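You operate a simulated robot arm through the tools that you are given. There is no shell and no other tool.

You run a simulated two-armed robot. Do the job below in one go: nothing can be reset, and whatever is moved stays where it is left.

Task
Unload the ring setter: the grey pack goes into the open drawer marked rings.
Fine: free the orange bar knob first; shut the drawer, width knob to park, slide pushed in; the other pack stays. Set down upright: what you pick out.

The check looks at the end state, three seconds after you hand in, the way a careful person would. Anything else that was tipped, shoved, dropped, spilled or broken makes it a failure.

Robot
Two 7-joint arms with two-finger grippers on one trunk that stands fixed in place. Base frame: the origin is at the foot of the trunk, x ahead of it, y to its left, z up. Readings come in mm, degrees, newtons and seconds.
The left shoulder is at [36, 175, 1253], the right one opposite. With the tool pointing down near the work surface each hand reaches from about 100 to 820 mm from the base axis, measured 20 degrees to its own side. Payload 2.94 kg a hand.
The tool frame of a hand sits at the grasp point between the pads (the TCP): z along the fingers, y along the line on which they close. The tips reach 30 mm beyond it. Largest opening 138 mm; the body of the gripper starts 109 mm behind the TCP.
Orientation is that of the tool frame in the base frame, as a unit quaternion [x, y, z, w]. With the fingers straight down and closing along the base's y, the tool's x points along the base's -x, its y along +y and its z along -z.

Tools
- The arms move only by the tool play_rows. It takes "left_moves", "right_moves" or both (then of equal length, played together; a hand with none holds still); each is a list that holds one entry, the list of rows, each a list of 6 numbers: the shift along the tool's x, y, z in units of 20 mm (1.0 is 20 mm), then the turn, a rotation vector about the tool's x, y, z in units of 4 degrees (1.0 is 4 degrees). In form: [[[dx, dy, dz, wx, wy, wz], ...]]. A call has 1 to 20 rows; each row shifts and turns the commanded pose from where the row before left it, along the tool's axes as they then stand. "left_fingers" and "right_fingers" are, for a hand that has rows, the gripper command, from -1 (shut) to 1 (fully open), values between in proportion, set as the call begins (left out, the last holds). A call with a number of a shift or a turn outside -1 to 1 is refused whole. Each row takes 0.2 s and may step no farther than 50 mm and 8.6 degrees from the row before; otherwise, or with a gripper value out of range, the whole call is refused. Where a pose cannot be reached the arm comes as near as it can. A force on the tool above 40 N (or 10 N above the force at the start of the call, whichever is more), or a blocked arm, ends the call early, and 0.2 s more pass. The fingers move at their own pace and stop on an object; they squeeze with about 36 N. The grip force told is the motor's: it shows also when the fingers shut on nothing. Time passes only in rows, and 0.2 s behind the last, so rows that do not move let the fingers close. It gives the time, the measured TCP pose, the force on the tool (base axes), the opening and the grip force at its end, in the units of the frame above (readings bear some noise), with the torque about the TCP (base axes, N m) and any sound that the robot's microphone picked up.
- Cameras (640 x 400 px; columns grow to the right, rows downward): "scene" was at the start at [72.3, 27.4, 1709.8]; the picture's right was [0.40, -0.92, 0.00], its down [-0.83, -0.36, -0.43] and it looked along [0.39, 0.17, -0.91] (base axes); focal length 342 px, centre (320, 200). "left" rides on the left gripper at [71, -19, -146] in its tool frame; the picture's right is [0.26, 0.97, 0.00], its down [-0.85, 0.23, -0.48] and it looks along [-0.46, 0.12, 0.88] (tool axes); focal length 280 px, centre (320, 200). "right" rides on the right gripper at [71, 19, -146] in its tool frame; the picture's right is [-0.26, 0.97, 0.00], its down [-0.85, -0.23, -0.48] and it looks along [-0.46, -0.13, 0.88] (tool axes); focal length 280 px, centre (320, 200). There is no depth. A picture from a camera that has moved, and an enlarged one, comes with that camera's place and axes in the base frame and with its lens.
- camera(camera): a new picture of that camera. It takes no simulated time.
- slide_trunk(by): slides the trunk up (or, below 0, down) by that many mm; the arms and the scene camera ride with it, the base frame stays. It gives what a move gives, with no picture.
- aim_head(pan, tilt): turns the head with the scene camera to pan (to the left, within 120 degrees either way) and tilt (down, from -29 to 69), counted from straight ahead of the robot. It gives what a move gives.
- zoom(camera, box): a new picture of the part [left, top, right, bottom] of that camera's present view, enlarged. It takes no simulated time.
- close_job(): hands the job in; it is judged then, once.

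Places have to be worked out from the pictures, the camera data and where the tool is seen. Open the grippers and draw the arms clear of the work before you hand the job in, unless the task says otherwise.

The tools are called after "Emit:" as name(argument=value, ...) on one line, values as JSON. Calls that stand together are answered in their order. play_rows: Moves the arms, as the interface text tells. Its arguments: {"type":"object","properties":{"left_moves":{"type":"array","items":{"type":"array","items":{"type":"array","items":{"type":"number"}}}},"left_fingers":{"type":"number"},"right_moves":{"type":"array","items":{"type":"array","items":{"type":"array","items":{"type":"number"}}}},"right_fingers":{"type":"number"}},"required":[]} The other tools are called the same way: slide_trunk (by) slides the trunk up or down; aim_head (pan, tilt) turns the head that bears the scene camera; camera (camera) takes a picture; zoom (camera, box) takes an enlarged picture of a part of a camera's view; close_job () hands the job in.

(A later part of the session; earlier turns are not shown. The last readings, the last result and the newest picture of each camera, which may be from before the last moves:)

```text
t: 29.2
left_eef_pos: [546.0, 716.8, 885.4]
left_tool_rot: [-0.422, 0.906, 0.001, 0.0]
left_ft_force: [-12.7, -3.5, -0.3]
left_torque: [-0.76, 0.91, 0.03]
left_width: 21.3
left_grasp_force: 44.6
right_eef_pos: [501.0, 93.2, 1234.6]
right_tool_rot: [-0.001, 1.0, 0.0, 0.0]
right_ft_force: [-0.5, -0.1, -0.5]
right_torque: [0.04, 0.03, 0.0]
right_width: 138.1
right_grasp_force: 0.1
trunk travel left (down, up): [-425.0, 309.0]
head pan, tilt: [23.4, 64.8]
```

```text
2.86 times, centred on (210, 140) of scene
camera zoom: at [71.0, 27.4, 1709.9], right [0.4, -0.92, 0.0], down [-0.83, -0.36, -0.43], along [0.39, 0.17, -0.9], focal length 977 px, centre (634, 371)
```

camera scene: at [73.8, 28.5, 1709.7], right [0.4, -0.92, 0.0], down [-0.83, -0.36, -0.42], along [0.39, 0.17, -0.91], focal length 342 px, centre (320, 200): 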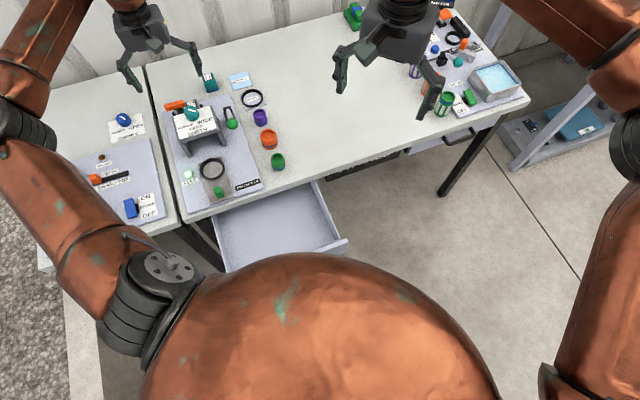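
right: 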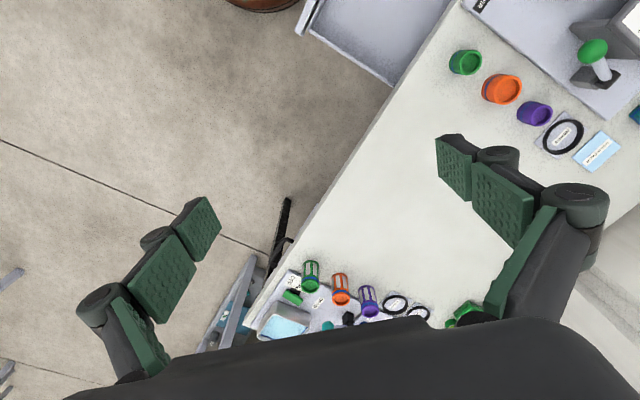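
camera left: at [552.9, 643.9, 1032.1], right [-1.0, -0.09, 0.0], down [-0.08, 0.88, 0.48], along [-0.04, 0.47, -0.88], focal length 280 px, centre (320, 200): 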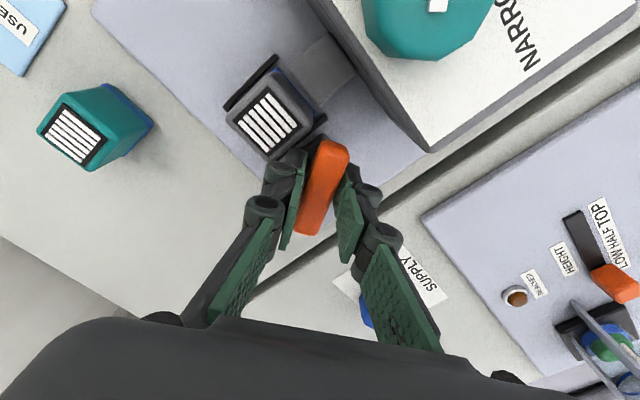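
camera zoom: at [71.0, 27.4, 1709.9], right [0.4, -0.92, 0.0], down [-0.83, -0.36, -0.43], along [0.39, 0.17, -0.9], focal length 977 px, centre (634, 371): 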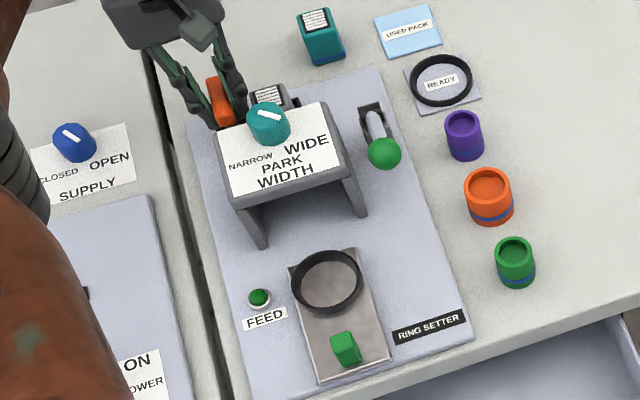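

The FEED lamp has gone out: the bar is free. I open the fingers only slightly (pack is close on one side) and lift straight up.

Emit:
play_rows(left_moves=[[[0, 0, 0, 0, 0, 0], [0, 0, 0, 0, 0, 0], [0, 0, 0, 0, 0, 0]]], left_fingers=-0.6)

Emit:
play_rows(left_moves=[[[0, 0, -0.4, 0, 0, 0], [0, 0, -0.8, 0, 0, 0], [0, 0, -1, 0, 0, 0], [0, 0, -1, 0, 0, 0], [0, 0, -1, 0, 0, 0], [0, 0, -1, 0, 0, 0], [0, 0, -1, 0, 0, 0]]])

Emit:
camera(camera="left")

Emit:
zoom(camera="scene", box=[140, 70, 280, 210])

```text
t: 30.0
left_eef_pos: [547.4, 715.1, 884.6]
left_tool_rot: [-0.423, 0.906, -0.001, 0.001]
left_ft_force: [-0.2, -0.1, -0.2]
left_torque: [0.02, 0.01, -0.02]
left_width: 27.9
left_grasp_force: 0.1
right_eef_pos: [502.3, 93.8, 1234.8]
right_tool_rot: [0.0, 1.0, 0.001, -0.001]
right_ft_force: [0.3, 0.1, 0.7]
right_torque: [-0.03, -0.02, 0.01]
right_width: 138.0
right_grasp_force: 0.0
trunk travel left (down, up): [-425.0, 309.0]
head pan, tilt: [23.4, 64.8]
```

```text
t: 31.6
left_eef_pos: [544.8, 716.2, 1009.4]
left_tool_rot: [-0.422, 0.907, 0.0, 0.0]
left_ft_force: [0.1, 0.2, -0.1]
left_torque: [0.03, -0.01, 0.0]
left_width: 27.6
left_grasp_force: 0.0
right_eef_pos: [501.5, 92.7, 1232.8]
right_tool_rot: [0.0, 1.0, 0.0, 0.0]
right_ft_force: [-0.2, -0.1, -0.2]
right_torque: [0.02, -0.01, -0.01]
right_width: 138.1
right_grasp_force: 0.1
trunk travel left (down, up): [-425.0, 309.0]
head pan, tilt: [23.4, 64.8]
```

```text
taken
camera left: at [514.3, 649.6, 1156.0], right [-0.91, 0.42, 0.0], down [0.37, 0.8, 0.48], along [0.2, 0.43, -0.88], focal length 280 px, centre (320, 200)
```

left: 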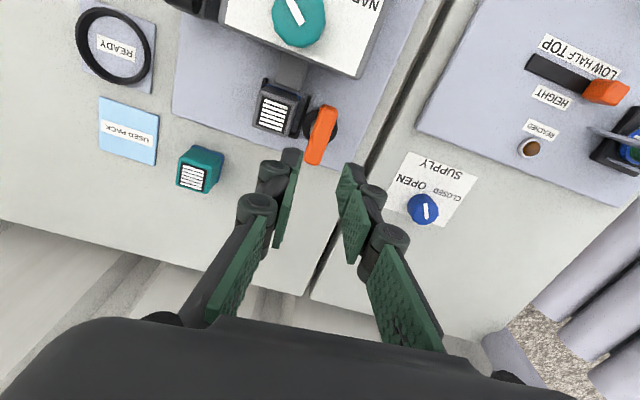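

```text
2.86 times, centred on (210, 140) of scene
camera zoom: at [72.2, 27.6, 1709.8], right [0.4, -0.92, 0.0], down [-0.83, -0.36, -0.43], along [0.39, 0.17, -0.91], focal length 977 px, centre (634, 371)
```

zoom: 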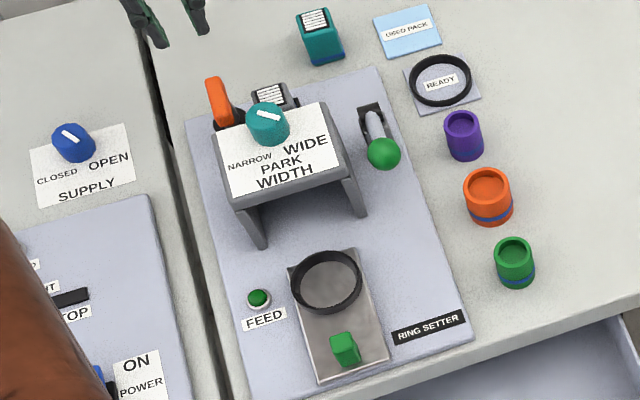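

The bar is now parallel to the machine axis and clear of the pack. I zoom to measure the pack's exact orientation and position for grasping.

Emit:
zoom(camera="left", box=[230, 60, 350, 180])

Emit:
zoom(camera="left", box=[80, 0, 480, 250])

```text
3.33 times, centred on (290, 120) of left
camera zoom: at [514.3, 649.6, 1156.0], right [-0.91, 0.42, 0.0], down [0.37, 0.8, 0.48], along [0.2, 0.43, -0.88], focal length 935 px, centre (420, 467)
```

zoom: 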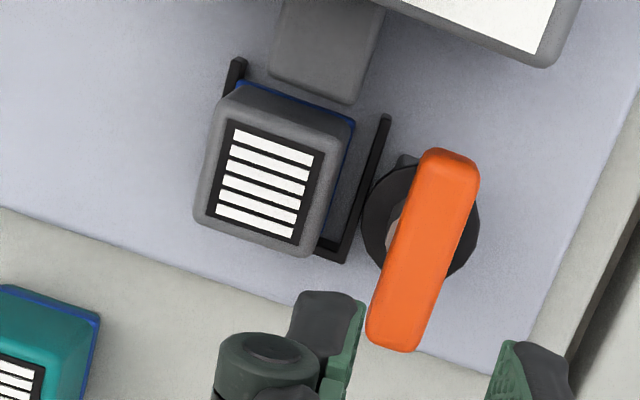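

```text
1.60 times, centred on (280, 125) of left
camera zoom: at [514.3, 649.6, 1156.0], right [-0.91, 0.42, 0.0], down [0.37, 0.8, 0.48], along [0.2, 0.43, -0.88], focal length 449 px, centre (384, 320)
```

zoom: 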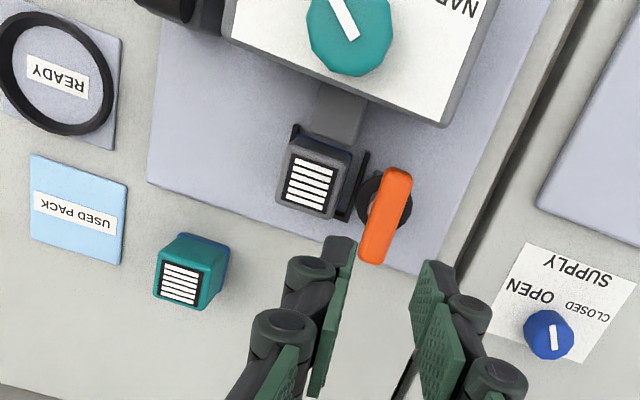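

From this view the pack centre is ≈(581,683), top z≈869, about 37 mm square, machine axis at az ≈46°. The gap to the bar is small, so I will grip the pack front-to-back (θ≈136°). I turn the hand back up high with fingers at ~50 mm and move over the pack.

Emit:
play_rows(left_moves=[[[0, 0, 0, 0, 0, -1], [0, 0, 0, 0, 0, -1], [0, 0, 0, 0, 0, -1], [0, 0, 0, 0, 0, -1], [0, 0, 0, 0, 0, -1], [0, 0, 0, 0, 0, -1], [0, 0, 0, 0, 0, -1], [0, 0, 0, 0, 0, -1], [0, 0, 0, 0, 0, -1], [0, 0, 0, 0, 0, -1], [0, 0, 0, 0, 0, -1], [0, 0, 0, 0, 0, -1], [0, 0, 0, 0, 0, -1], [0, 0, 0, 0, 0, -1], [0, 0, 0, 0, 0, -1], [0, 0, 0, 0, 0, -1], [0, 0, 0, 0, 0, -1], [0, 0, 0, 0, 0, -1], [0, 0, 0, 0, 0, -1], [0, 0, 0, 0, 0, -1]]], left_fingers=-0.26)

Emit:
play_rows(left_moves=[[[0.82, 0, 0, 0, 0, -0.5], [0.82, 0, 0, 0, 0, -0.5], [0.82, 0, 0, 0, 0, -0.5], [0, 0, 0, 0, 0, 0]]])

Emit:
camera(camera="left")

Emit:
zoom(camera="left", box=[240, 40, 400, 200])

```text
t: 35.8
left_eef_pos: [546.6, 717.6, 1008.2]
left_tool_rot: [0.907, -0.421, 0.0, 0.0]
left_ft_force: [0.2, -0.3, 0.8]
left_torque: [-0.01, 0.02, 0.0]
left_width: 51.1
left_grasp_force: 0.1
right_eef_pos: [501.8, 94.0, 1234.5]
right_tool_rot: [0.0, 1.0, 0.0, -0.001]
right_ft_force: [-0.4, 0.2, -0.2]
right_torque: [0.0, -0.02, -0.01]
right_width: 137.9
right_grasp_force: 0.0
trunk travel left (down, up): [-425.0, 309.0]
head pan, tilt: [23.4, 64.8]
```

```text
t: 36.8
left_eef_pos: [579.6, 681.3, 1009.4]
left_tool_rot: [0.927, -0.374, 0.0, 0.001]
left_ft_force: [0.3, 0.5, 0.4]
left_torque: [0.0, 0.01, 0.03]
left_width: 51.1
left_grasp_force: 0.0
right_eef_pos: [501.9, 93.0, 1233.4]
right_tool_rot: [0.001, 1.0, 0.0, 0.0]
right_ft_force: [0.6, 1.1, 0.4]
right_torque: [-0.02, 0.02, -0.02]
right_width: 138.1
right_grasp_force: 0.1
trunk travel left (down, up): [-425.0, 309.0]
head pan, tilt: [23.4, 64.8]
```

```text
taken
camera left: at [643.9, 645.6, 1156.2], right [-0.48, -0.88, 0.0], down [-0.77, 0.42, 0.48], along [-0.42, 0.23, -0.88], focal length 280 px, centre (320, 200)
```

left: 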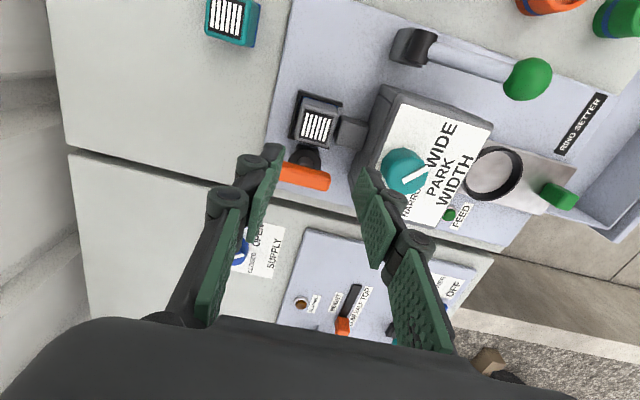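

```text
2.50 times, centred on (320, 120) of left
camera zoom: at [643.9, 645.6, 1156.2], right [-0.48, -0.88, 0.0], down [-0.77, 0.42, 0.48], along [-0.42, 0.23, -0.88], focal length 701 px, centre (320, 400)
```

zoom: 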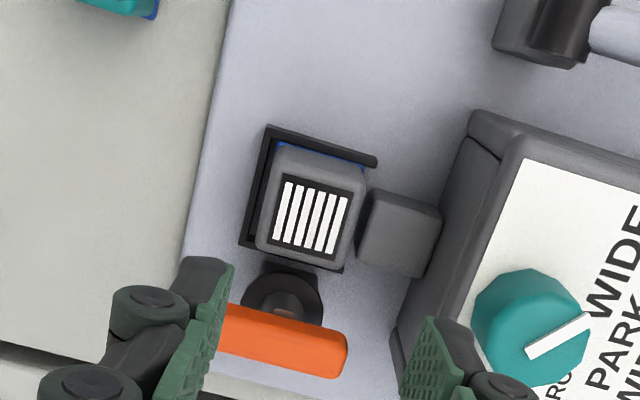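

The pack lies at ≈(583,683); I shift 3 mm along depth and descend to just above it (tips ≈880), then look.

Emit:
play_rows(left_moves=[[[0, -0.15, 0.9, 0, 0, 0], [0, 0, 1, 0, 0, 0], [0, 0, 1, 0, 0, 0], [0, 0, 1, 0, 0, 0], [0, 0, 1, 0, 0, 0]]])

Emit:
camera(camera="left")

Emit:
zoom(camera="scene", box=[140, 70, 240, 140])

```text
t: 38.0
left_eef_pos: [582.5, 684.4, 911.2]
left_tool_rot: [0.927, -0.375, 0.0, 0.001]
left_ft_force: [1.2, 0.1, 0.8]
left_torque: [-0.04, 0.0, 0.03]
left_width: 50.9
left_grasp_force: 0.0
right_eef_pos: [502.3, 94.8, 1232.2]
right_tool_rot: [0.001, 1.0, 0.0, -0.001]
right_ft_force: [-0.6, -0.1, -0.3]
right_torque: [-0.03, 0.01, -0.01]
right_width: 138.2
right_grasp_force: 0.0
trunk travel left (down, up): [-425.0, 309.0]
head pan, tilt: [23.4, 64.8]
```

```text
taken
camera left: at [646.8, 649.3, 1058.6], right [-0.48, -0.88, 0.0], down [-0.77, 0.42, 0.48], along [-0.42, 0.23, -0.88], focal length 280 px, centre (320, 200)
```

left: 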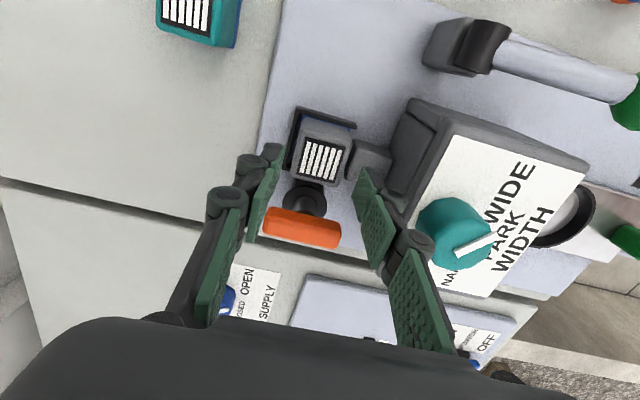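

```text
5.71 times, centred on (190, 105) of scene
camera zoom: at [73.1, 28.3, 1709.8], right [0.4, -0.92, 0.0], down [-0.83, -0.36, -0.42], along [0.39, 0.17, -0.91], focal length 1953 px, centre (1063, 743)
```

zoom: 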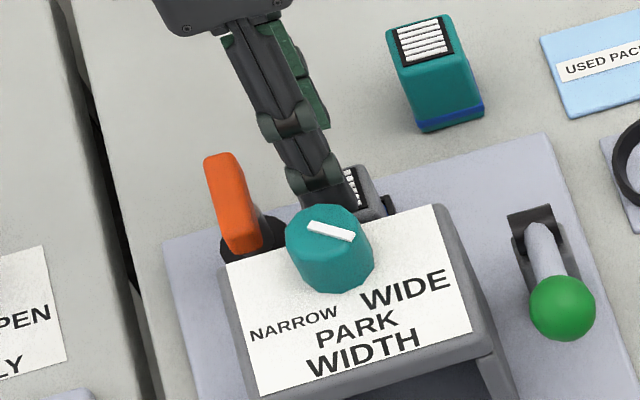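

Combining all views the pack top is nearer z≈860 and the grey block in front of it ≈845, so the near finger must stay just above the block. I descend to tips ≈853 and check the view.

Emit:
play_rows(left_moves=[[[0, 0, 0.7, 0, 0, 0], [0, 0, 0.7, 0, 0, 0]]])

Emit:
camera(camera="left")

Emit:
zoom(camera="left", box=[240, 100, 400, 260])

Emit:
zoom(camera="scene", box=[160, 80, 220, 130])

```text
t: 38.6
left_eef_pos: [583.2, 681.1, 884.6]
left_tool_rot: [0.927, -0.374, -0.001, 0.001]
left_ft_force: [0.1, -0.2, 0.1]
left_torque: [0.04, 0.03, 0.0]
left_width: 51.0
left_grasp_force: 0.0
right_eef_pos: [502.8, 94.6, 1232.7]
right_tool_rot: [0.0, 1.0, 0.0, -0.001]
right_ft_force: [-0.3, 0.2, -0.3]
right_torque: [0.01, 0.01, -0.01]
right_width: 138.0
right_grasp_force: 0.1
trunk travel left (down, up): [-425.0, 309.0]
head pan, tilt: [23.4, 64.8]
```

```text
taken
camera left: at [647.7, 646.4, 1029.8], right [-0.48, -0.88, 0.0], down [-0.77, 0.42, 0.48], along [-0.42, 0.23, -0.88], focal length 280 px, centre (320, 200)
```

left: 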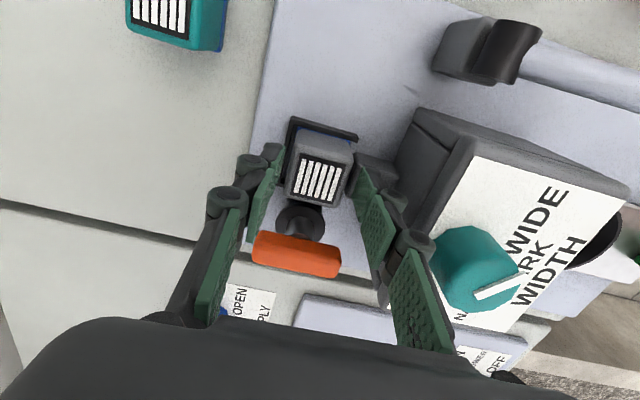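

```text
2.50 times, centred on (320, 180) of left
camera zoom: at [647.7, 646.4, 1029.8], right [-0.48, -0.88, 0.0], down [-0.77, 0.42, 0.48], along [-0.42, 0.23, -0.88], focal length 701 px, centre (320, 250)
```

zoom: 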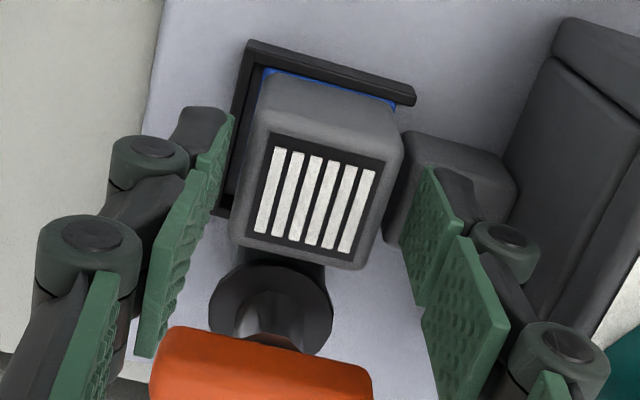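

```text
8.00 times, centred on (190, 105) of scene
camera zoom: at [73.0, 28.2, 1709.8], right [0.4, -0.92, 0.0], down [-0.83, -0.36, -0.42], along [0.39, 0.17, -0.91], focal length 2734 px, centre (1360, 960)
```

zoom: 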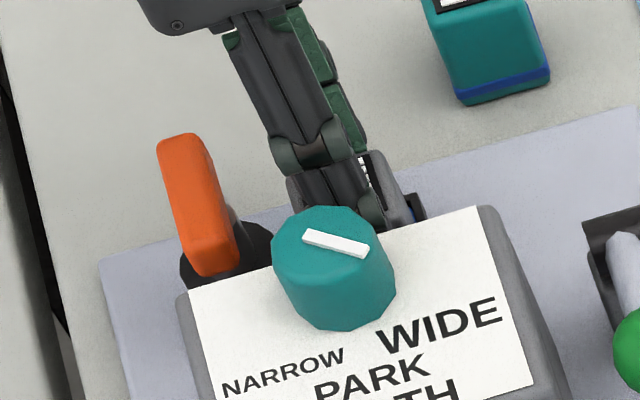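

A clear view: the pack is 2–3 mm farther along depth than the finger midpoint, and the block top is well below the pack top. I shift +2.5 mm and go down about 7 mm gently.

Emit:
play_rows(left_moves=[[[0, -0.12, 0, 0, 0, 0], [0, 0, 0.15, 0, 0, 0], [0, 0, 0.2, 0, 0, 0], [0, 0, 0, 0, 0, 0]]])

Emit:
zoom(camera="left", box=[240, 100, 400, 260])

```text
t: 39.6
left_eef_pos: [585.5, 684.1, 876.3]
left_tool_rot: [0.927, -0.375, 0.001, 0.001]
left_ft_force: [-0.3, 1.2, 0.5]
left_torque: [0.01, 0.0, -0.01]
left_width: 51.1
left_grasp_force: 0.1
right_eef_pos: [500.6, 93.6, 1232.6]
right_tool_rot: [0.0, 1.0, 0.0, 0.0]
right_ft_force: [0.3, 0.0, 0.3]
right_torque: [0.02, -0.01, -0.02]
right_width: 138.1
right_grasp_force: 0.0
trunk travel left (down, up): [-425.0, 309.0]
head pan, tilt: [23.4, 64.8]
```

```text
2.50 times, centred on (320, 180) of left
camera zoom: at [649.2, 649.1, 1023.4], right [-0.48, -0.88, 0.0], down [-0.77, 0.42, 0.48], along [-0.42, 0.23, -0.88], focal length 701 px, centre (320, 250)
```

zoom: 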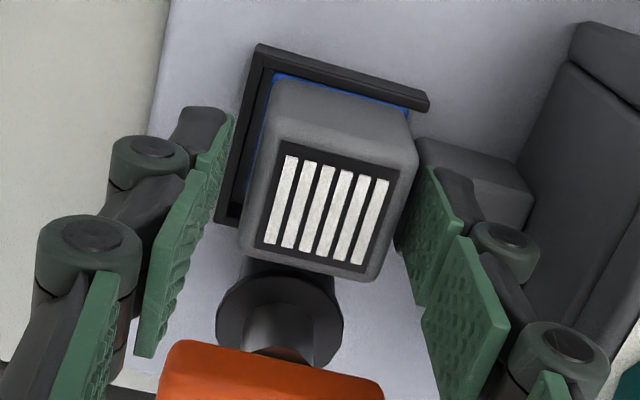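

Centred now, no contact yet at tips ≈846. I probe a little lower in small steps.

Emit:
play_rows(left_moves=[[[0, 0, 0.15, 0, 0, 0], [0, 0, 0.15, 0, 0, 0]]])

Emit:
zoom(camera="left", box=[240, 100, 400, 260])

```text
t: 40.2
left_eef_pos: [583.9, 684.2, 871.3]
left_tool_rot: [0.927, -0.375, 0.001, -0.001]
left_ft_force: [-0.5, 0.7, 2.3]
left_torque: [-0.08, 0.06, -0.01]
left_width: 50.6
left_grasp_force: 0.0
right_eef_pos: [501.8, 93.1, 1235.2]
right_tool_rot: [0.0, 1.0, 0.001, -0.001]
right_ft_force: [-0.2, 0.4, 0.3]
right_torque: [-0.02, -0.01, 0.0]
right_width: 138.1
right_grasp_force: 0.0
trunk travel left (down, up): [-425.0, 309.0]
head pan, tilt: [23.4, 64.8]
```

```text
2.50 times, centred on (320, 180) of left
camera zoom: at [648.8, 649.0, 1018.1], right [-0.48, -0.88, 0.0], down [-0.77, 0.42, 0.48], along [-0.42, 0.23, -0.88], focal length 701 px, centre (320, 250)
```

zoom: 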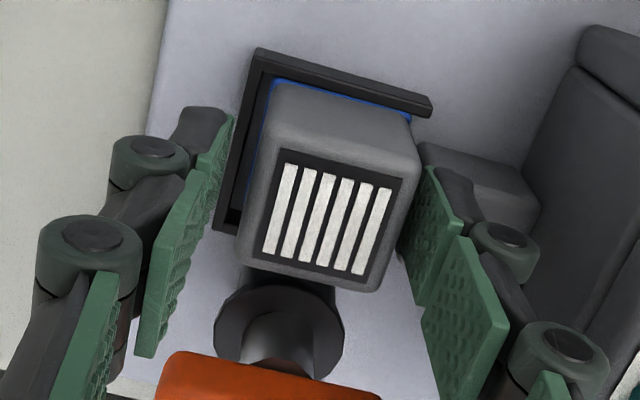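

A slight 2 N upward force suggests the tip just meets the block; overlap with the pack is ≈20 mm, which is enough. I back off 1 mm and close on the pack.

Emit:
play_rows(left_moves=[[[0, 0, -0.06, 0, 0, 0], [0, 0, 0, 0, 0, 0], [0, 0, 0, 0, 0, 0], [0, 0, 0, 0, 0, 0]]], left_fingers=-1)

Emit:
zoom(camera="left", box=[240, 100, 400, 260])

```text
t: 41.2
left_eef_pos: [584.4, 685.3, 872.2]
left_tool_rot: [0.927, -0.375, 0.0, 0.002]
left_ft_force: [0.5, 0.2, 0.4]
left_torque: [-0.01, -0.01, 0.01]
left_width: 38.9
left_grasp_force: 36.4
right_eef_pos: [503.5, 93.5, 1233.8]
right_tool_rot: [0.0, 1.0, 0.001, -0.001]
right_ft_force: [1.2, 0.4, -0.1]
right_torque: [-0.01, 0.02, 0.0]
right_width: 137.8
right_grasp_force: 0.1
trunk travel left (down, up): [-425.0, 309.0]
head pan, tilt: [23.4, 64.8]
```

```text
2.50 times, centred on (320, 180) of left
camera zoom: at [648.9, 649.7, 1018.3], right [-0.48, -0.88, 0.0], down [-0.77, 0.42, 0.48], along [-0.42, 0.23, -0.88], focal length 701 px, centre (320, 250)
```

zoom: 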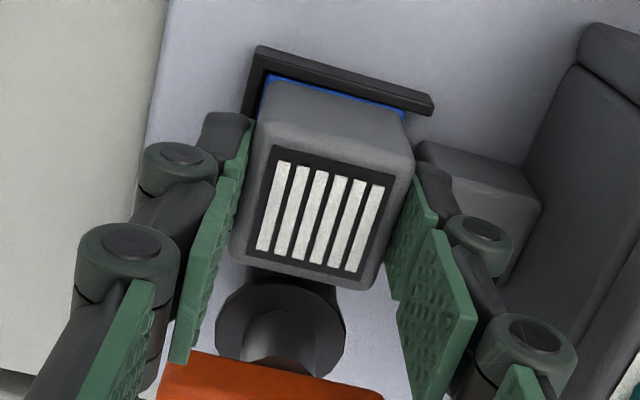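

Gripped (38.9 mm, 36 N). I lift straight up.

Emit:
play_rows(left_moves=[[[0, 0, -0.3, 0, 0, 0], [0, 0, -0.5, 0, 0, 0], [0, 0, -0.8, 0, 0, 0], [0, 0, -1, 0, 0, 0], [0, 0, -1, 0, 0, 0], [0, 0, -1, 0, 0, 0], [0, 0, -1, 0, 0, 0], [0, 0, -1, 0, 0, 0], [0, 0, -1, 0, 0, 0], [0, 0, -0.5, 0, 0, 0]]])

Emit:
camera(camera="left")

Emit:
camera(camera="scene")

```text
t: 43.4
left_eef_pos: [581.8, 685.0, 1035.3]
left_tool_rot: [0.927, -0.374, 0.0, 0.0]
left_ft_force: [-0.5, -0.1, 0.2]
left_torque: [0.01, -0.04, 0.0]
left_width: 0.0
left_grasp_force: 28.6
right_eef_pos: [500.8, 93.7, 1233.6]
right_tool_rot: [0.0, 1.0, 0.0, -0.001]
right_ft_force: [-0.2, -0.3, 0.5]
right_torque: [-0.01, 0.02, 0.0]
right_width: 137.9
right_grasp_force: 0.1
trunk travel left (down, up): [-425.0, 309.0]
head pan, tilt: [23.4, 64.8]
```

```text
taken
camera left: at [647.6, 649.7, 1181.7], right [-0.48, -0.88, 0.0], down [-0.77, 0.42, 0.48], along [-0.42, 0.23, -0.88], focal length 280 px, centre (320, 200)
```

left: 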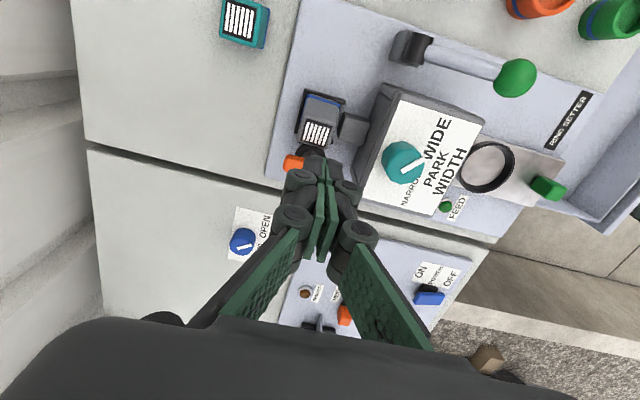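

```text
taken
camera scene: at [72.7, 27.9, 1709.8], right [0.4, -0.92, 0.0], down [-0.83, -0.36, -0.42], along [0.39, 0.17, -0.91], focal length 342 px, centre (320, 200)
```

scene: 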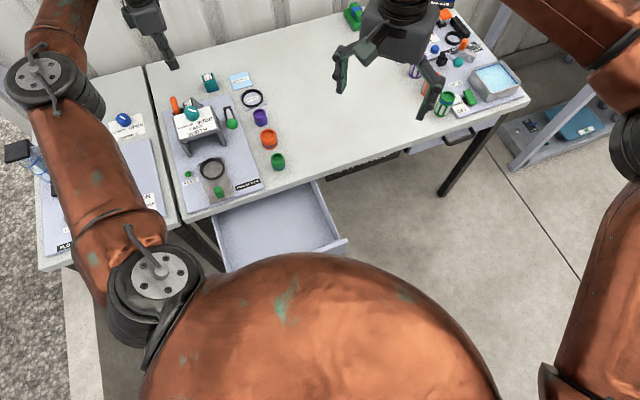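

The pack slipped out of the grip. I zoom to see its state.

Emit:
zoom(camera="left", box=[270, 70, 390, 190])

Emit:
zoom(camera="scene", box=[150, 80, 230, 150])

```text
3.33 times, centred on (330, 130) of left
camera zoom: at [647.6, 649.7, 1181.7], right [-0.48, -0.88, 0.0], down [-0.77, 0.42, 0.48], along [-0.42, 0.23, -0.88], focal length 935 px, centre (287, 433)
```

zoom: 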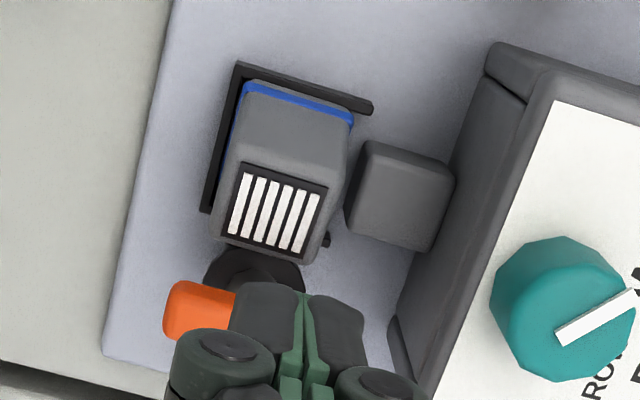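

```text
5.71 times, centred on (190, 115) of scene
camera zoom: at [72.7, 27.9, 1709.8], right [0.4, -0.92, 0.0], down [-0.83, -0.36, -0.42], along [0.39, 0.17, -0.91], focal length 1953 px, centre (1063, 686)
```

zoom: 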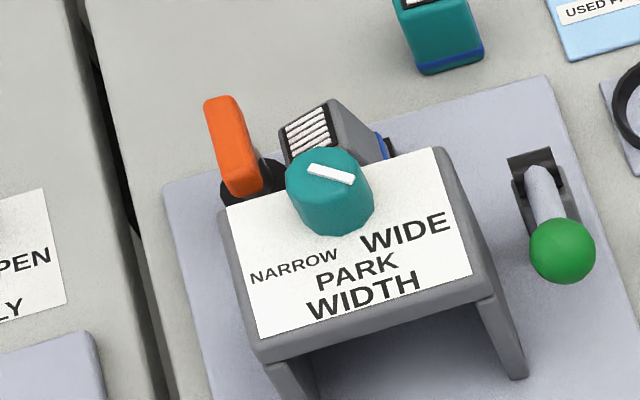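

The pack now leans about 20° towards the bar inside its U-frame; its front/back faces are still vertical, so I can regrip it the same way, deeper and centred on its new position ≈(576,693). I open, shift, and descend part-way to look.

Emit:
play_rows(left_moves=[[[0, 0, 0, 0, 0, 0], [0, 0, 0, 0, 0, 0], [-0.48, -0.08, 0, 0, 0, 0], [0, 0, 1, 0, 0, 0], [0, 0, 1, 0, 0, 0], [0, 0, 1, 0, 0, 0], [0, 0, 1, 0, 0, 0], [0, 0, 1, 0, 0, 0], [0, 0, 1, 0, 0, 0]]], left_fingers=-0.24)

Emit:
camera(camera="left")

Emit:
zoom(camera="left", box=[240, 80, 400, 240])

Emit:
zoom(camera="scene", box=[160, 80, 220, 130])

```text
t: 45.4
left_eef_pos: [579.0, 691.9, 912.8]
left_tool_rot: [0.927, -0.374, 0.0, 0.001]
left_ft_force: [0.2, 0.0, 0.7]
left_torque: [-0.01, -0.02, -0.02]
left_width: 52.4
left_grasp_force: 0.0
right_eef_pos: [501.4, 92.7, 1234.1]
right_tool_rot: [0.0, 1.0, 0.0, 0.0]
right_ft_force: [0.0, -0.3, -0.1]
right_torque: [-0.03, 0.01, 0.01]
right_width: 138.1
right_grasp_force: 0.1
trunk travel left (down, up): [-425.0, 309.0]
head pan, tilt: [23.4, 64.8]
```

```text
taken
camera left: at [643.0, 657.5, 1059.4], right [-0.48, -0.88, 0.0], down [-0.77, 0.42, 0.48], along [-0.42, 0.23, -0.88], focal length 280 px, centre (320, 200)
```

left: 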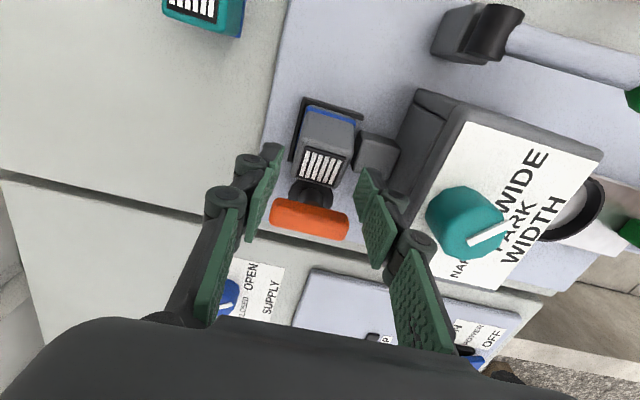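

```text
2.50 times, centred on (320, 160) of left
camera zoom: at [643.0, 657.5, 1059.4], right [-0.48, -0.88, 0.0], down [-0.77, 0.42, 0.48], along [-0.42, 0.23, -0.88], focal length 701 px, centre (320, 300)
```

zoom: 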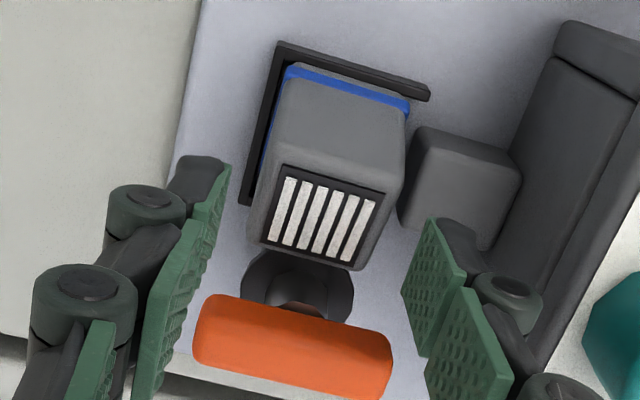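

```text
8.00 times, centred on (190, 105) of scene
camera zoom: at [73.4, 28.5, 1709.8], right [0.4, -0.92, 0.0], down [-0.83, -0.36, -0.42], along [0.39, 0.17, -0.91], focal length 2734 px, centre (1360, 960)
```

zoom: 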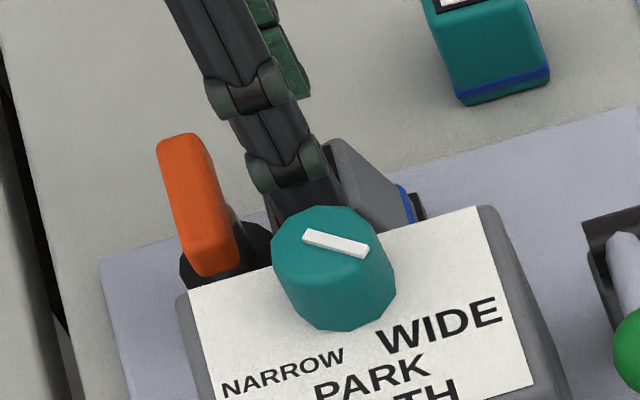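

The pack is centred between the fingers. I descend to the same depth as before (TCP ≈872); since the pack's leaning top is higher, the overlap will be larger.

Emit:
play_rows(left_moves=[[[0, 0, 0.8, 0, 0, 0], [0, 0, 0.7, 0, 0, 0], [0, 0, 0.4, 0, 0, 0], [0, 0, 0.15, 0, 0, 0]]])

Emit:
zoom(camera="left", box=[240, 100, 400, 260])

```text
t: 46.4
left_eef_pos: [578.7, 693.0, 873.0]
left_tool_rot: [0.927, -0.374, 0.0, 0.0]
left_ft_force: [0.0, 0.2, -0.1]
left_torque: [0.0, 0.04, -0.01]
left_width: 52.5
left_grasp_force: 0.0
right_eef_pos: [502.8, 93.3, 1233.0]
right_tool_rot: [0.0, 1.0, 0.0, 0.0]
right_ft_force: [-0.6, -0.6, 0.0]
right_torque: [-0.01, 0.0, 0.01]
right_width: 138.1
right_grasp_force: 0.1
trunk travel left (down, up): [-425.0, 309.0]
head pan, tilt: [23.4, 64.8]
```

```text
2.50 times, centred on (320, 180) of left
camera zoom: at [642.1, 657.5, 1018.8], right [-0.48, -0.88, 0.0], down [-0.77, 0.42, 0.48], along [-0.42, 0.23, -0.88], focal length 701 px, centre (320, 250)
```

zoom: 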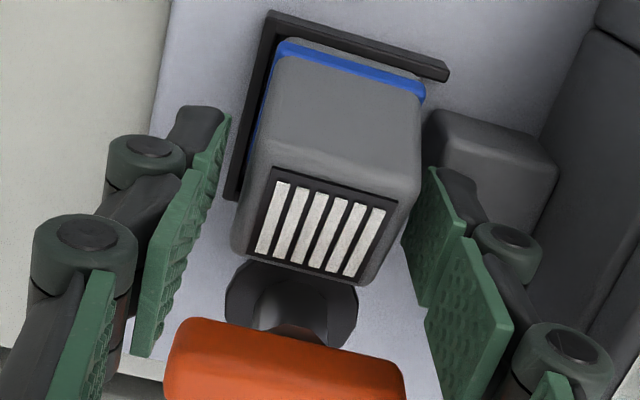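

No contact; the fingers flank the pack with more overlap. I close, and then lift only 8 mm slowly to check the hold.

Emit:
play_rows(left_moves=[[[0, 0, 0.03, 0, 0, 0], [0, 0, 0, 0, 0, 0], [0, 0, 0, 0, 0, 0], [0, 0, 0, 0, 0, 0], [0, 0, 0, 0, 0, 0]]], left_fingers=-1)

Emit:
zoom(camera="left", box=[240, 100, 400, 260])

Emit:
play_rows(left_moves=[[[0, 0, -0.1, 0, 0, 0], [0, 0, -0.15, 0, 0, 0], [0, 0, -0.15, 0, 0, 0], [0, 0, 0, 0, 0, 0]]])

Emit:
zoom(camera="left", box=[240, 100, 400, 260])

```text
t: 47.6
left_eef_pos: [578.6, 692.0, 872.7]
left_tool_rot: [0.927, -0.375, 0.0, 0.0]
left_ft_force: [-0.6, 0.9, 2.3]
left_torque: [-0.01, 0.0, 0.03]
left_width: 38.9
left_grasp_force: 36.2
right_eef_pos: [502.8, 93.4, 1235.2]
right_tool_rot: [0.0, 1.0, 0.0, -0.001]
right_ft_force: [-0.1, 0.2, 0.1]
right_torque: [0.0, -0.02, 0.02]
right_width: 138.0
right_grasp_force: 0.1
trunk travel left (down, up): [-425.0, 309.0]
head pan, tilt: [23.4, 64.8]
```

```text
2.50 times, centred on (320, 180) of left
camera zoom: at [642.1, 657.4, 1018.7], right [-0.48, -0.88, 0.0], down [-0.77, 0.42, 0.48], along [-0.42, 0.23, -0.88], focal length 701 px, centre (320, 250)
```

zoom: 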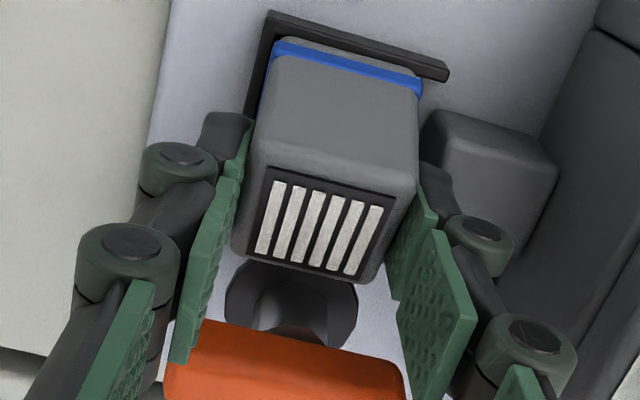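

```text
t: 48.6
left_eef_pos: [578.2, 691.6, 881.5]
left_tool_rot: [0.928, -0.374, 0.0, 0.002]
left_ft_force: [-0.1, -0.1, -1.1]
left_torque: [0.01, 0.03, 0.01]
left_width: 39.1
left_grasp_force: 36.2
right_eef_pos: [501.4, 93.7, 1232.8]
right_tool_rot: [-0.001, 1.0, 0.001, -0.001]
right_ft_force: [0.3, 0.4, -0.7]
right_torque: [0.0, -0.02, -0.01]
right_width: 138.0
right_grasp_force: 0.0
trunk travel left (down, up): [-425.0, 309.0]
head pan, tilt: [23.4, 64.8]
```

```text
2.50 times, centred on (320, 180) of left
camera zoom: at [642.1, 656.4, 1027.1], right [-0.48, -0.88, 0.0], down [-0.77, 0.42, 0.48], along [-0.42, 0.23, -0.88], focal length 701 px, centre (320, 250)
```

zoom: 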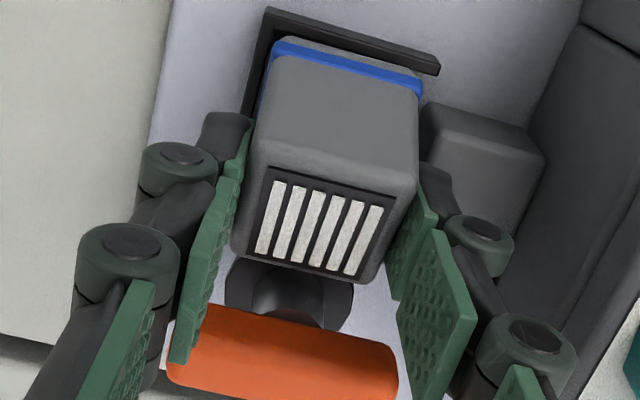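

The pack rises with the hand (≈1–2 N). I keep lifting slowly, 20 mm, and check again.

Emit:
play_rows(left_moves=[[[0, 0, -0.2, 0, 0, 0], [0, 0, -0.2, 0, 0, 0], [0, 0, -0.2, 0, 0, 0], [0, 0, -0.2, 0, 0, 0], [0, 0, -0.2, 0, 0, 0]]])

Emit:
zoom(camera="left", box=[240, 100, 400, 260])

Emit:
zoom(camera="scene", box=[150, 70, 230, 140])

```text
t: 49.8
left_eef_pos: [578.5, 691.1, 901.1]
left_tool_rot: [0.927, -0.374, 0.0, 0.0]
left_ft_force: [-0.8, 0.1, 0.0]
left_torque: [0.02, 0.04, 0.01]
left_width: 38.9
left_grasp_force: 35.6
right_eef_pos: [500.7, 94.0, 1231.1]
right_tool_rot: [0.0, 1.0, 0.0, -0.001]
right_ft_force: [0.7, 0.0, -0.1]
right_torque: [-0.02, 0.0, 0.0]
right_width: 138.1
right_grasp_force: 0.0
trunk travel left (down, up): [-425.0, 309.0]
head pan, tilt: [23.4, 64.8]
```

```text
2.50 times, centred on (320, 180) of left
camera zoom: at [641.6, 656.1, 1047.5], right [-0.48, -0.88, 0.0], down [-0.77, 0.42, 0.48], along [-0.42, 0.23, -0.88], focal length 701 px, centre (320, 250)
```

zoom: 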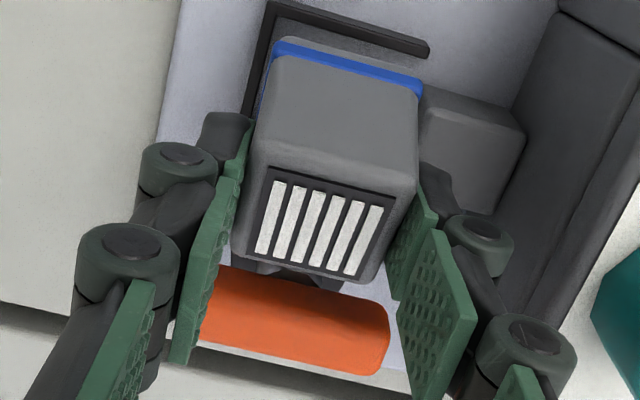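

```text
5.71 times, centred on (190, 105) of scene
camera zoom: at [72.6, 28.1, 1709.8], right [0.4, -0.92, 0.0], down [-0.83, -0.36, -0.42], along [0.39, 0.17, -0.91], focal length 1953 px, centre (1063, 743)
```

zoom: 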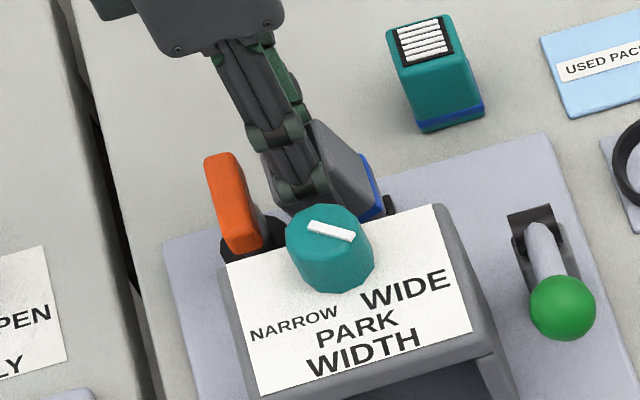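

Held firmly at +28 mm. I continue lifting with gentle speed to clear everything.

Emit:
play_rows(left_moves=[[[0, 0, -0.25, 0, 0, 0], [0, 0, -0.3, 0, 0, 0], [0, 0, -0.35, 0, 0, 0], [0, 0, -0.4, 0, 0, 0], [0, 0, -0.4, 0, 0, 0], [0, 0, -0.4, 0, 0, 0], [0, 0, -0.4, 0, 0, 0], [0, 0, -0.4, 0, 0, 0], [0, 0, -0.4, 0, 0, 0], [0, 0, -0.4, 0, 0, 0], [0, 0, -0.4, 0, 0, 0], [0, 0, -0.4, 0, 0, 0], [0, 0, -0.3, 0, 0, 0], [0, 0, -0.2, 0, 0, 0]]])

Emit:
camera(camera="left")

Emit:
zoom(camera="scene", box=[140, 30, 280, 210])

```text
t: 52.8
left_eef_pos: [579.1, 691.5, 1002.3]
left_tool_rot: [0.927, -0.374, 0.0, 0.001]
left_ft_force: [0.0, 1.2, 0.5]
left_torque: [0.01, 0.03, -0.02]
left_width: 38.9
left_grasp_force: 36.7
right_eef_pos: [502.7, 93.6, 1232.3]
right_tool_rot: [0.0, 1.0, 0.0, -0.001]
right_ft_force: [0.0, 0.2, -0.5]
right_torque: [-0.01, -0.02, -0.03]
right_width: 138.0
right_grasp_force: 0.1
trunk travel left (down, up): [-425.0, 309.0]
head pan, tilt: [23.4, 64.8]
```

```text
taken
camera left: at [643.2, 657.3, 1147.8], right [-0.48, -0.88, 0.0], down [-0.77, 0.42, 0.48], along [-0.42, 0.23, -0.88], focal length 280 px, centre (320, 200)
```

left: 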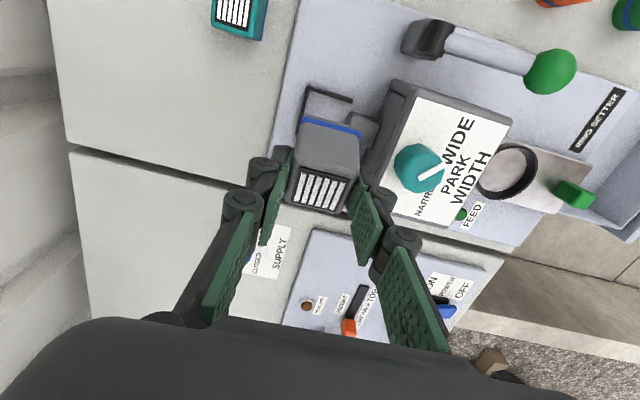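

```text
2.22 times, centred on (210, 120) of scene
camera zoom: at [72.7, 28.1, 1709.8], right [0.4, -0.92, 0.0], down [-0.83, -0.36, -0.42], along [0.39, 0.17, -0.91], focal length 760 px, centre (564, 378)
```

zoom: 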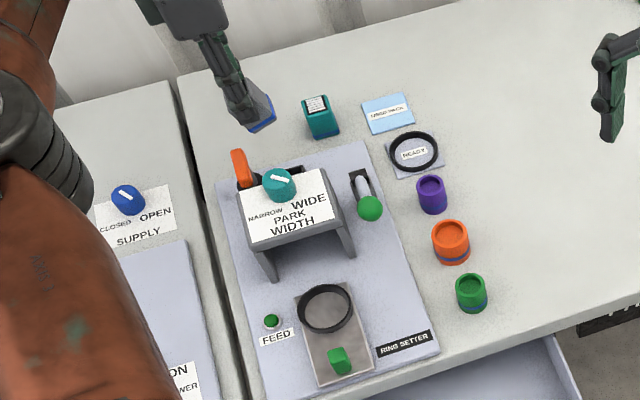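

The pack is safely held clear, tilted about the finger axis by ~20–25°. I zoom to measure that tilt and view the drawer.

Emit:
zoom(camera="left", box=[260, 90, 380, 240])

Emit:
zoom(camera="scene", box=[120, 30, 220, 110])

Emit:
zoom(camera="scene", box=[180, 160, 380, 290])

```text
2.67 times, centred on (320, 165) of left
camera zoom: at [643.2, 657.3, 1147.8], right [-0.48, -0.88, 0.0], down [-0.77, 0.42, 0.48], along [-0.42, 0.23, -0.88], focal length 748 px, centre (320, 293)
```

zoom: 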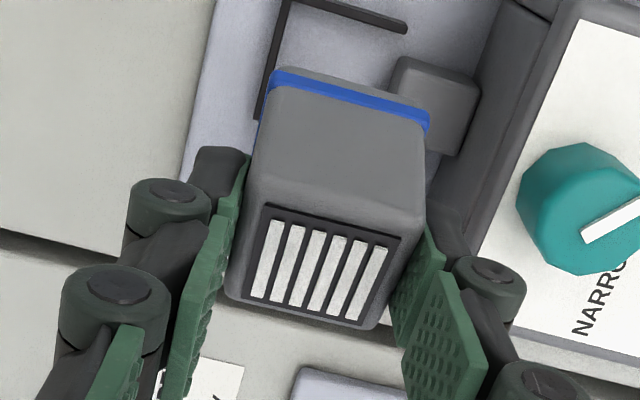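

```text
5.00 times, centred on (170, 70) of scene
camera zoom: at [72.7, 28.1, 1709.8], right [0.4, -0.92, 0.0], down [-0.83, -0.36, -0.42], along [0.39, 0.17, -0.91], focal length 1709 px, centre (1070, 850)
```

zoom: 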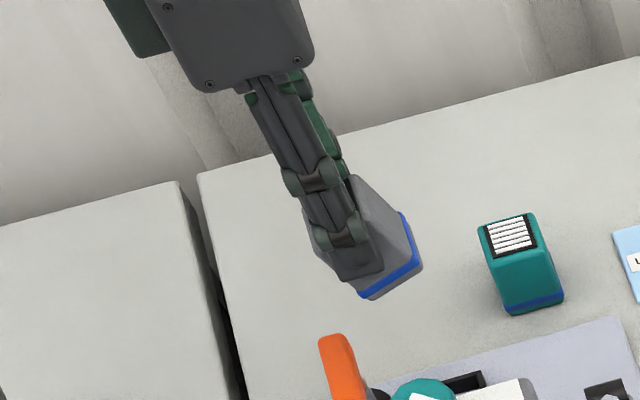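

```text
3.08 times, centred on (280, 225) of scene
camera zoom: at [72.7, 28.1, 1709.8], right [0.4, -0.92, 0.0], down [-0.83, -0.36, -0.42], along [0.39, 0.17, -0.91], focal length 1052 px, centre (443, 123)
```

zoom: 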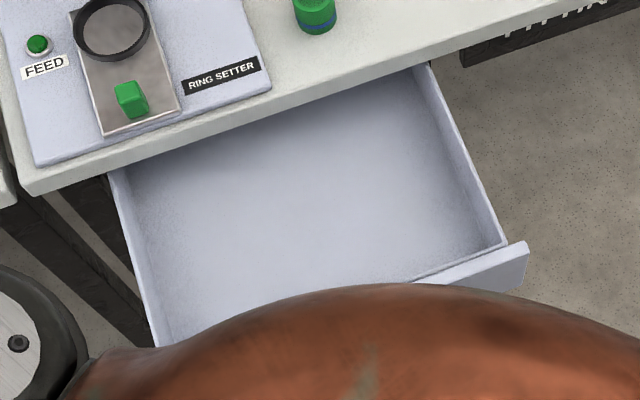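

The tilt in hand is ≈20°. I carry the pack gently back along the machine axis towards the drawer, rising slightly, to about (400,420,1060).

Emit:
play_rows(left_moves=[[[0.05, 0.2, -0.2, 0, 0, 0], [0.1, 0.5, -0.3, 0, 0, 0], [0.17, 0.8, -0.3, 0, 0, 0], [0.17, 0.9, -0.3, 0, 0, 0], [0.17, 0.9, -0.3, 0, 0, 0], [0.17, 0.9, -0.3, 0, 0, 0], [0.17, 0.9, -0.3, 0, 0, 0], [0.17, 0.9, -0.3, 0, 0, 0], [0.17, 0.9, -0.3, 0, 0, 0], [0.17, 0.9, -0.3, 0, 0, 0], [0.17, 0.9, 0, 0, 0, 0], [0.17, 0.9, 0, 0, 0, 0], [0.17, 0.9, 0, 0, 0, 0], [0.17, 0.9, 0, 0, 0, 0], [0.17, 0.9, 0, 0, 0, 0], [0.17, 0.9, 0, 0, 0, 0], [0.17, 0.9, 0, 0, 0, 0], [0.17, 0.9, 0, 0, 0, 0], [0.1, 0.5, 0, 0, 0, 0], [0.05, 0.2, 0, 0, 0, 0]]])

Emit:
camera(camera="left")

Emit:
camera(camera="scene")

```text
t: 57.0
left_eef_pos: [403.6, 422.4, 1057.6]
left_tool_rot: [0.927, -0.374, 0.0, -0.001]
left_ft_force: [0.3, 0.0, -0.2]
left_torque: [0.0, 0.01, 0.01]
left_width: 39.1
left_grasp_force: 35.9
right_eef_pos: [502.5, 93.9, 1232.8]
right_tool_rot: [0.0, 1.0, 0.0, -0.001]
right_ft_force: [0.7, -0.7, -0.6]
right_torque: [0.0, -0.02, 0.0]
right_width: 138.1
right_grasp_force: 0.0
trunk travel left (down, up): [-425.0, 309.0]
head pan, tilt: [23.4, 64.8]
```

```text
taken
camera left: at [467.5, 388.6, 1204.8], right [-0.48, -0.88, 0.0], down [-0.77, 0.42, 0.48], along [-0.42, 0.23, -0.88], focal length 280 px, centre (320, 200)
```

left: 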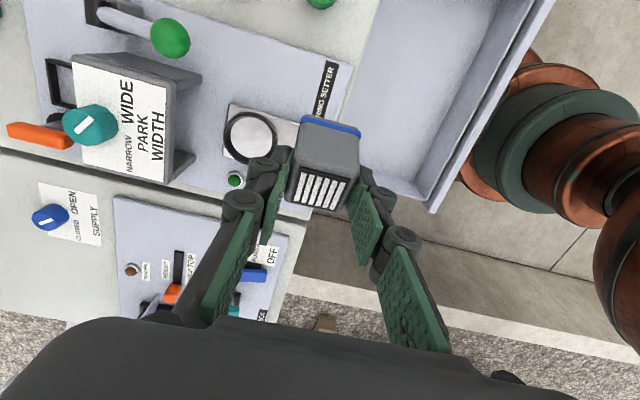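

```text
taken
camera scene: at [72.7, 27.6, 1709.8], right [0.4, -0.92, 0.0], down [-0.83, -0.36, -0.42], along [0.39, 0.17, -0.91], focal length 342 px, centre (320, 200)
```

scene: 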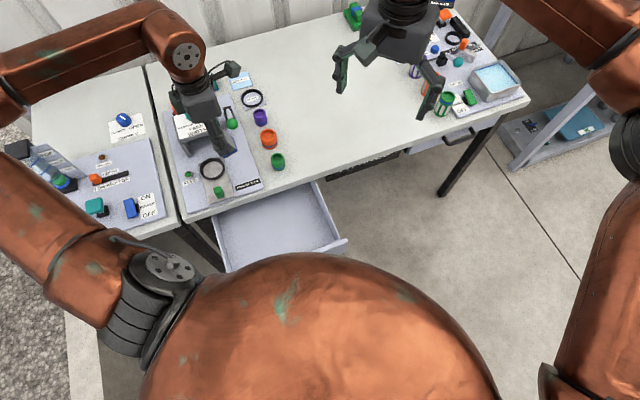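

From the views the open drawer spans roughly d≈335–540 with centre about (335,288). I move above the drawer centre at z≈1000 and look down into it.

Emit:
play_rows(left_moves=[[[0.1, 0.3, 0.1, 0, 0, 0], [0.25, 0.7, 0.3, 0, 0, 0], [0.25, 0.8, 0.35, 0, 0, 0], [0.25, 0.8, 0.35, 0, 0, 0], [0.25, 0.8, 0.35, 0, 0, 0], [0.25, 0.8, 0.35, 0, 0, 0], [0.25, 0.8, 0.35, 0, 0, 0], [0.25, 0.8, 0.35, 0, 0, 0], [0.25, 0.8, 0.3, 0, 0, 0], [0.2, 0.5, 0.1, 0, 0, 0]]])

Emit:
camera(camera="left")

Emit:
camera(camera="scene")

```text
t: 59.2
left_eef_pos: [337.3, 290.0, 1000.8]
left_tool_rot: [0.927, -0.375, -0.001, 0.0]
left_ft_force: [0.1, 0.8, -0.6]
left_torque: [0.06, -0.01, -0.04]
left_width: 39.0
left_grasp_force: 35.8
right_eef_pos: [504.2, 93.7, 1233.8]
right_tool_rot: [0.001, 1.0, 0.001, -0.001]
right_ft_force: [-0.3, 0.0, -0.2]
right_torque: [-0.07, 0.01, 0.02]
right_width: 137.8
right_grasp_force: 0.1
trunk travel left (down, up): [-425.0, 309.0]
head pan, tilt: [23.4, 64.8]
```

```text
taken
camera left: at [401.0, 254.5, 1147.2], right [-0.48, -0.88, 0.0], down [-0.77, 0.42, 0.48], along [-0.42, 0.23, -0.88], focal length 280 px, centre (320, 200)
```

left: 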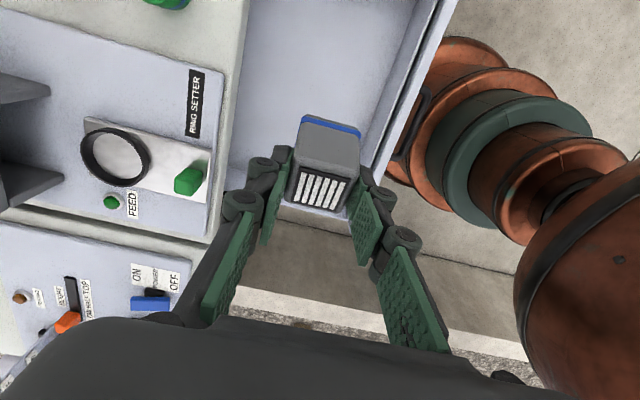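

```text
taken
camera scene: at [72.5, 27.2, 1709.8], right [0.4, -0.92, 0.0], down [-0.83, -0.36, -0.43], along [0.39, 0.17, -0.91], focal length 342 px, centre (320, 200)
```

scene: 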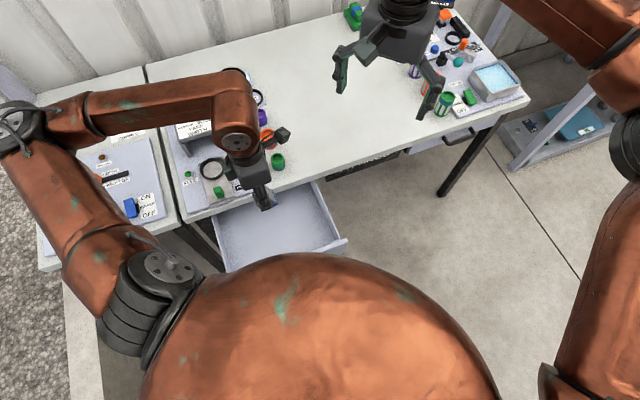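

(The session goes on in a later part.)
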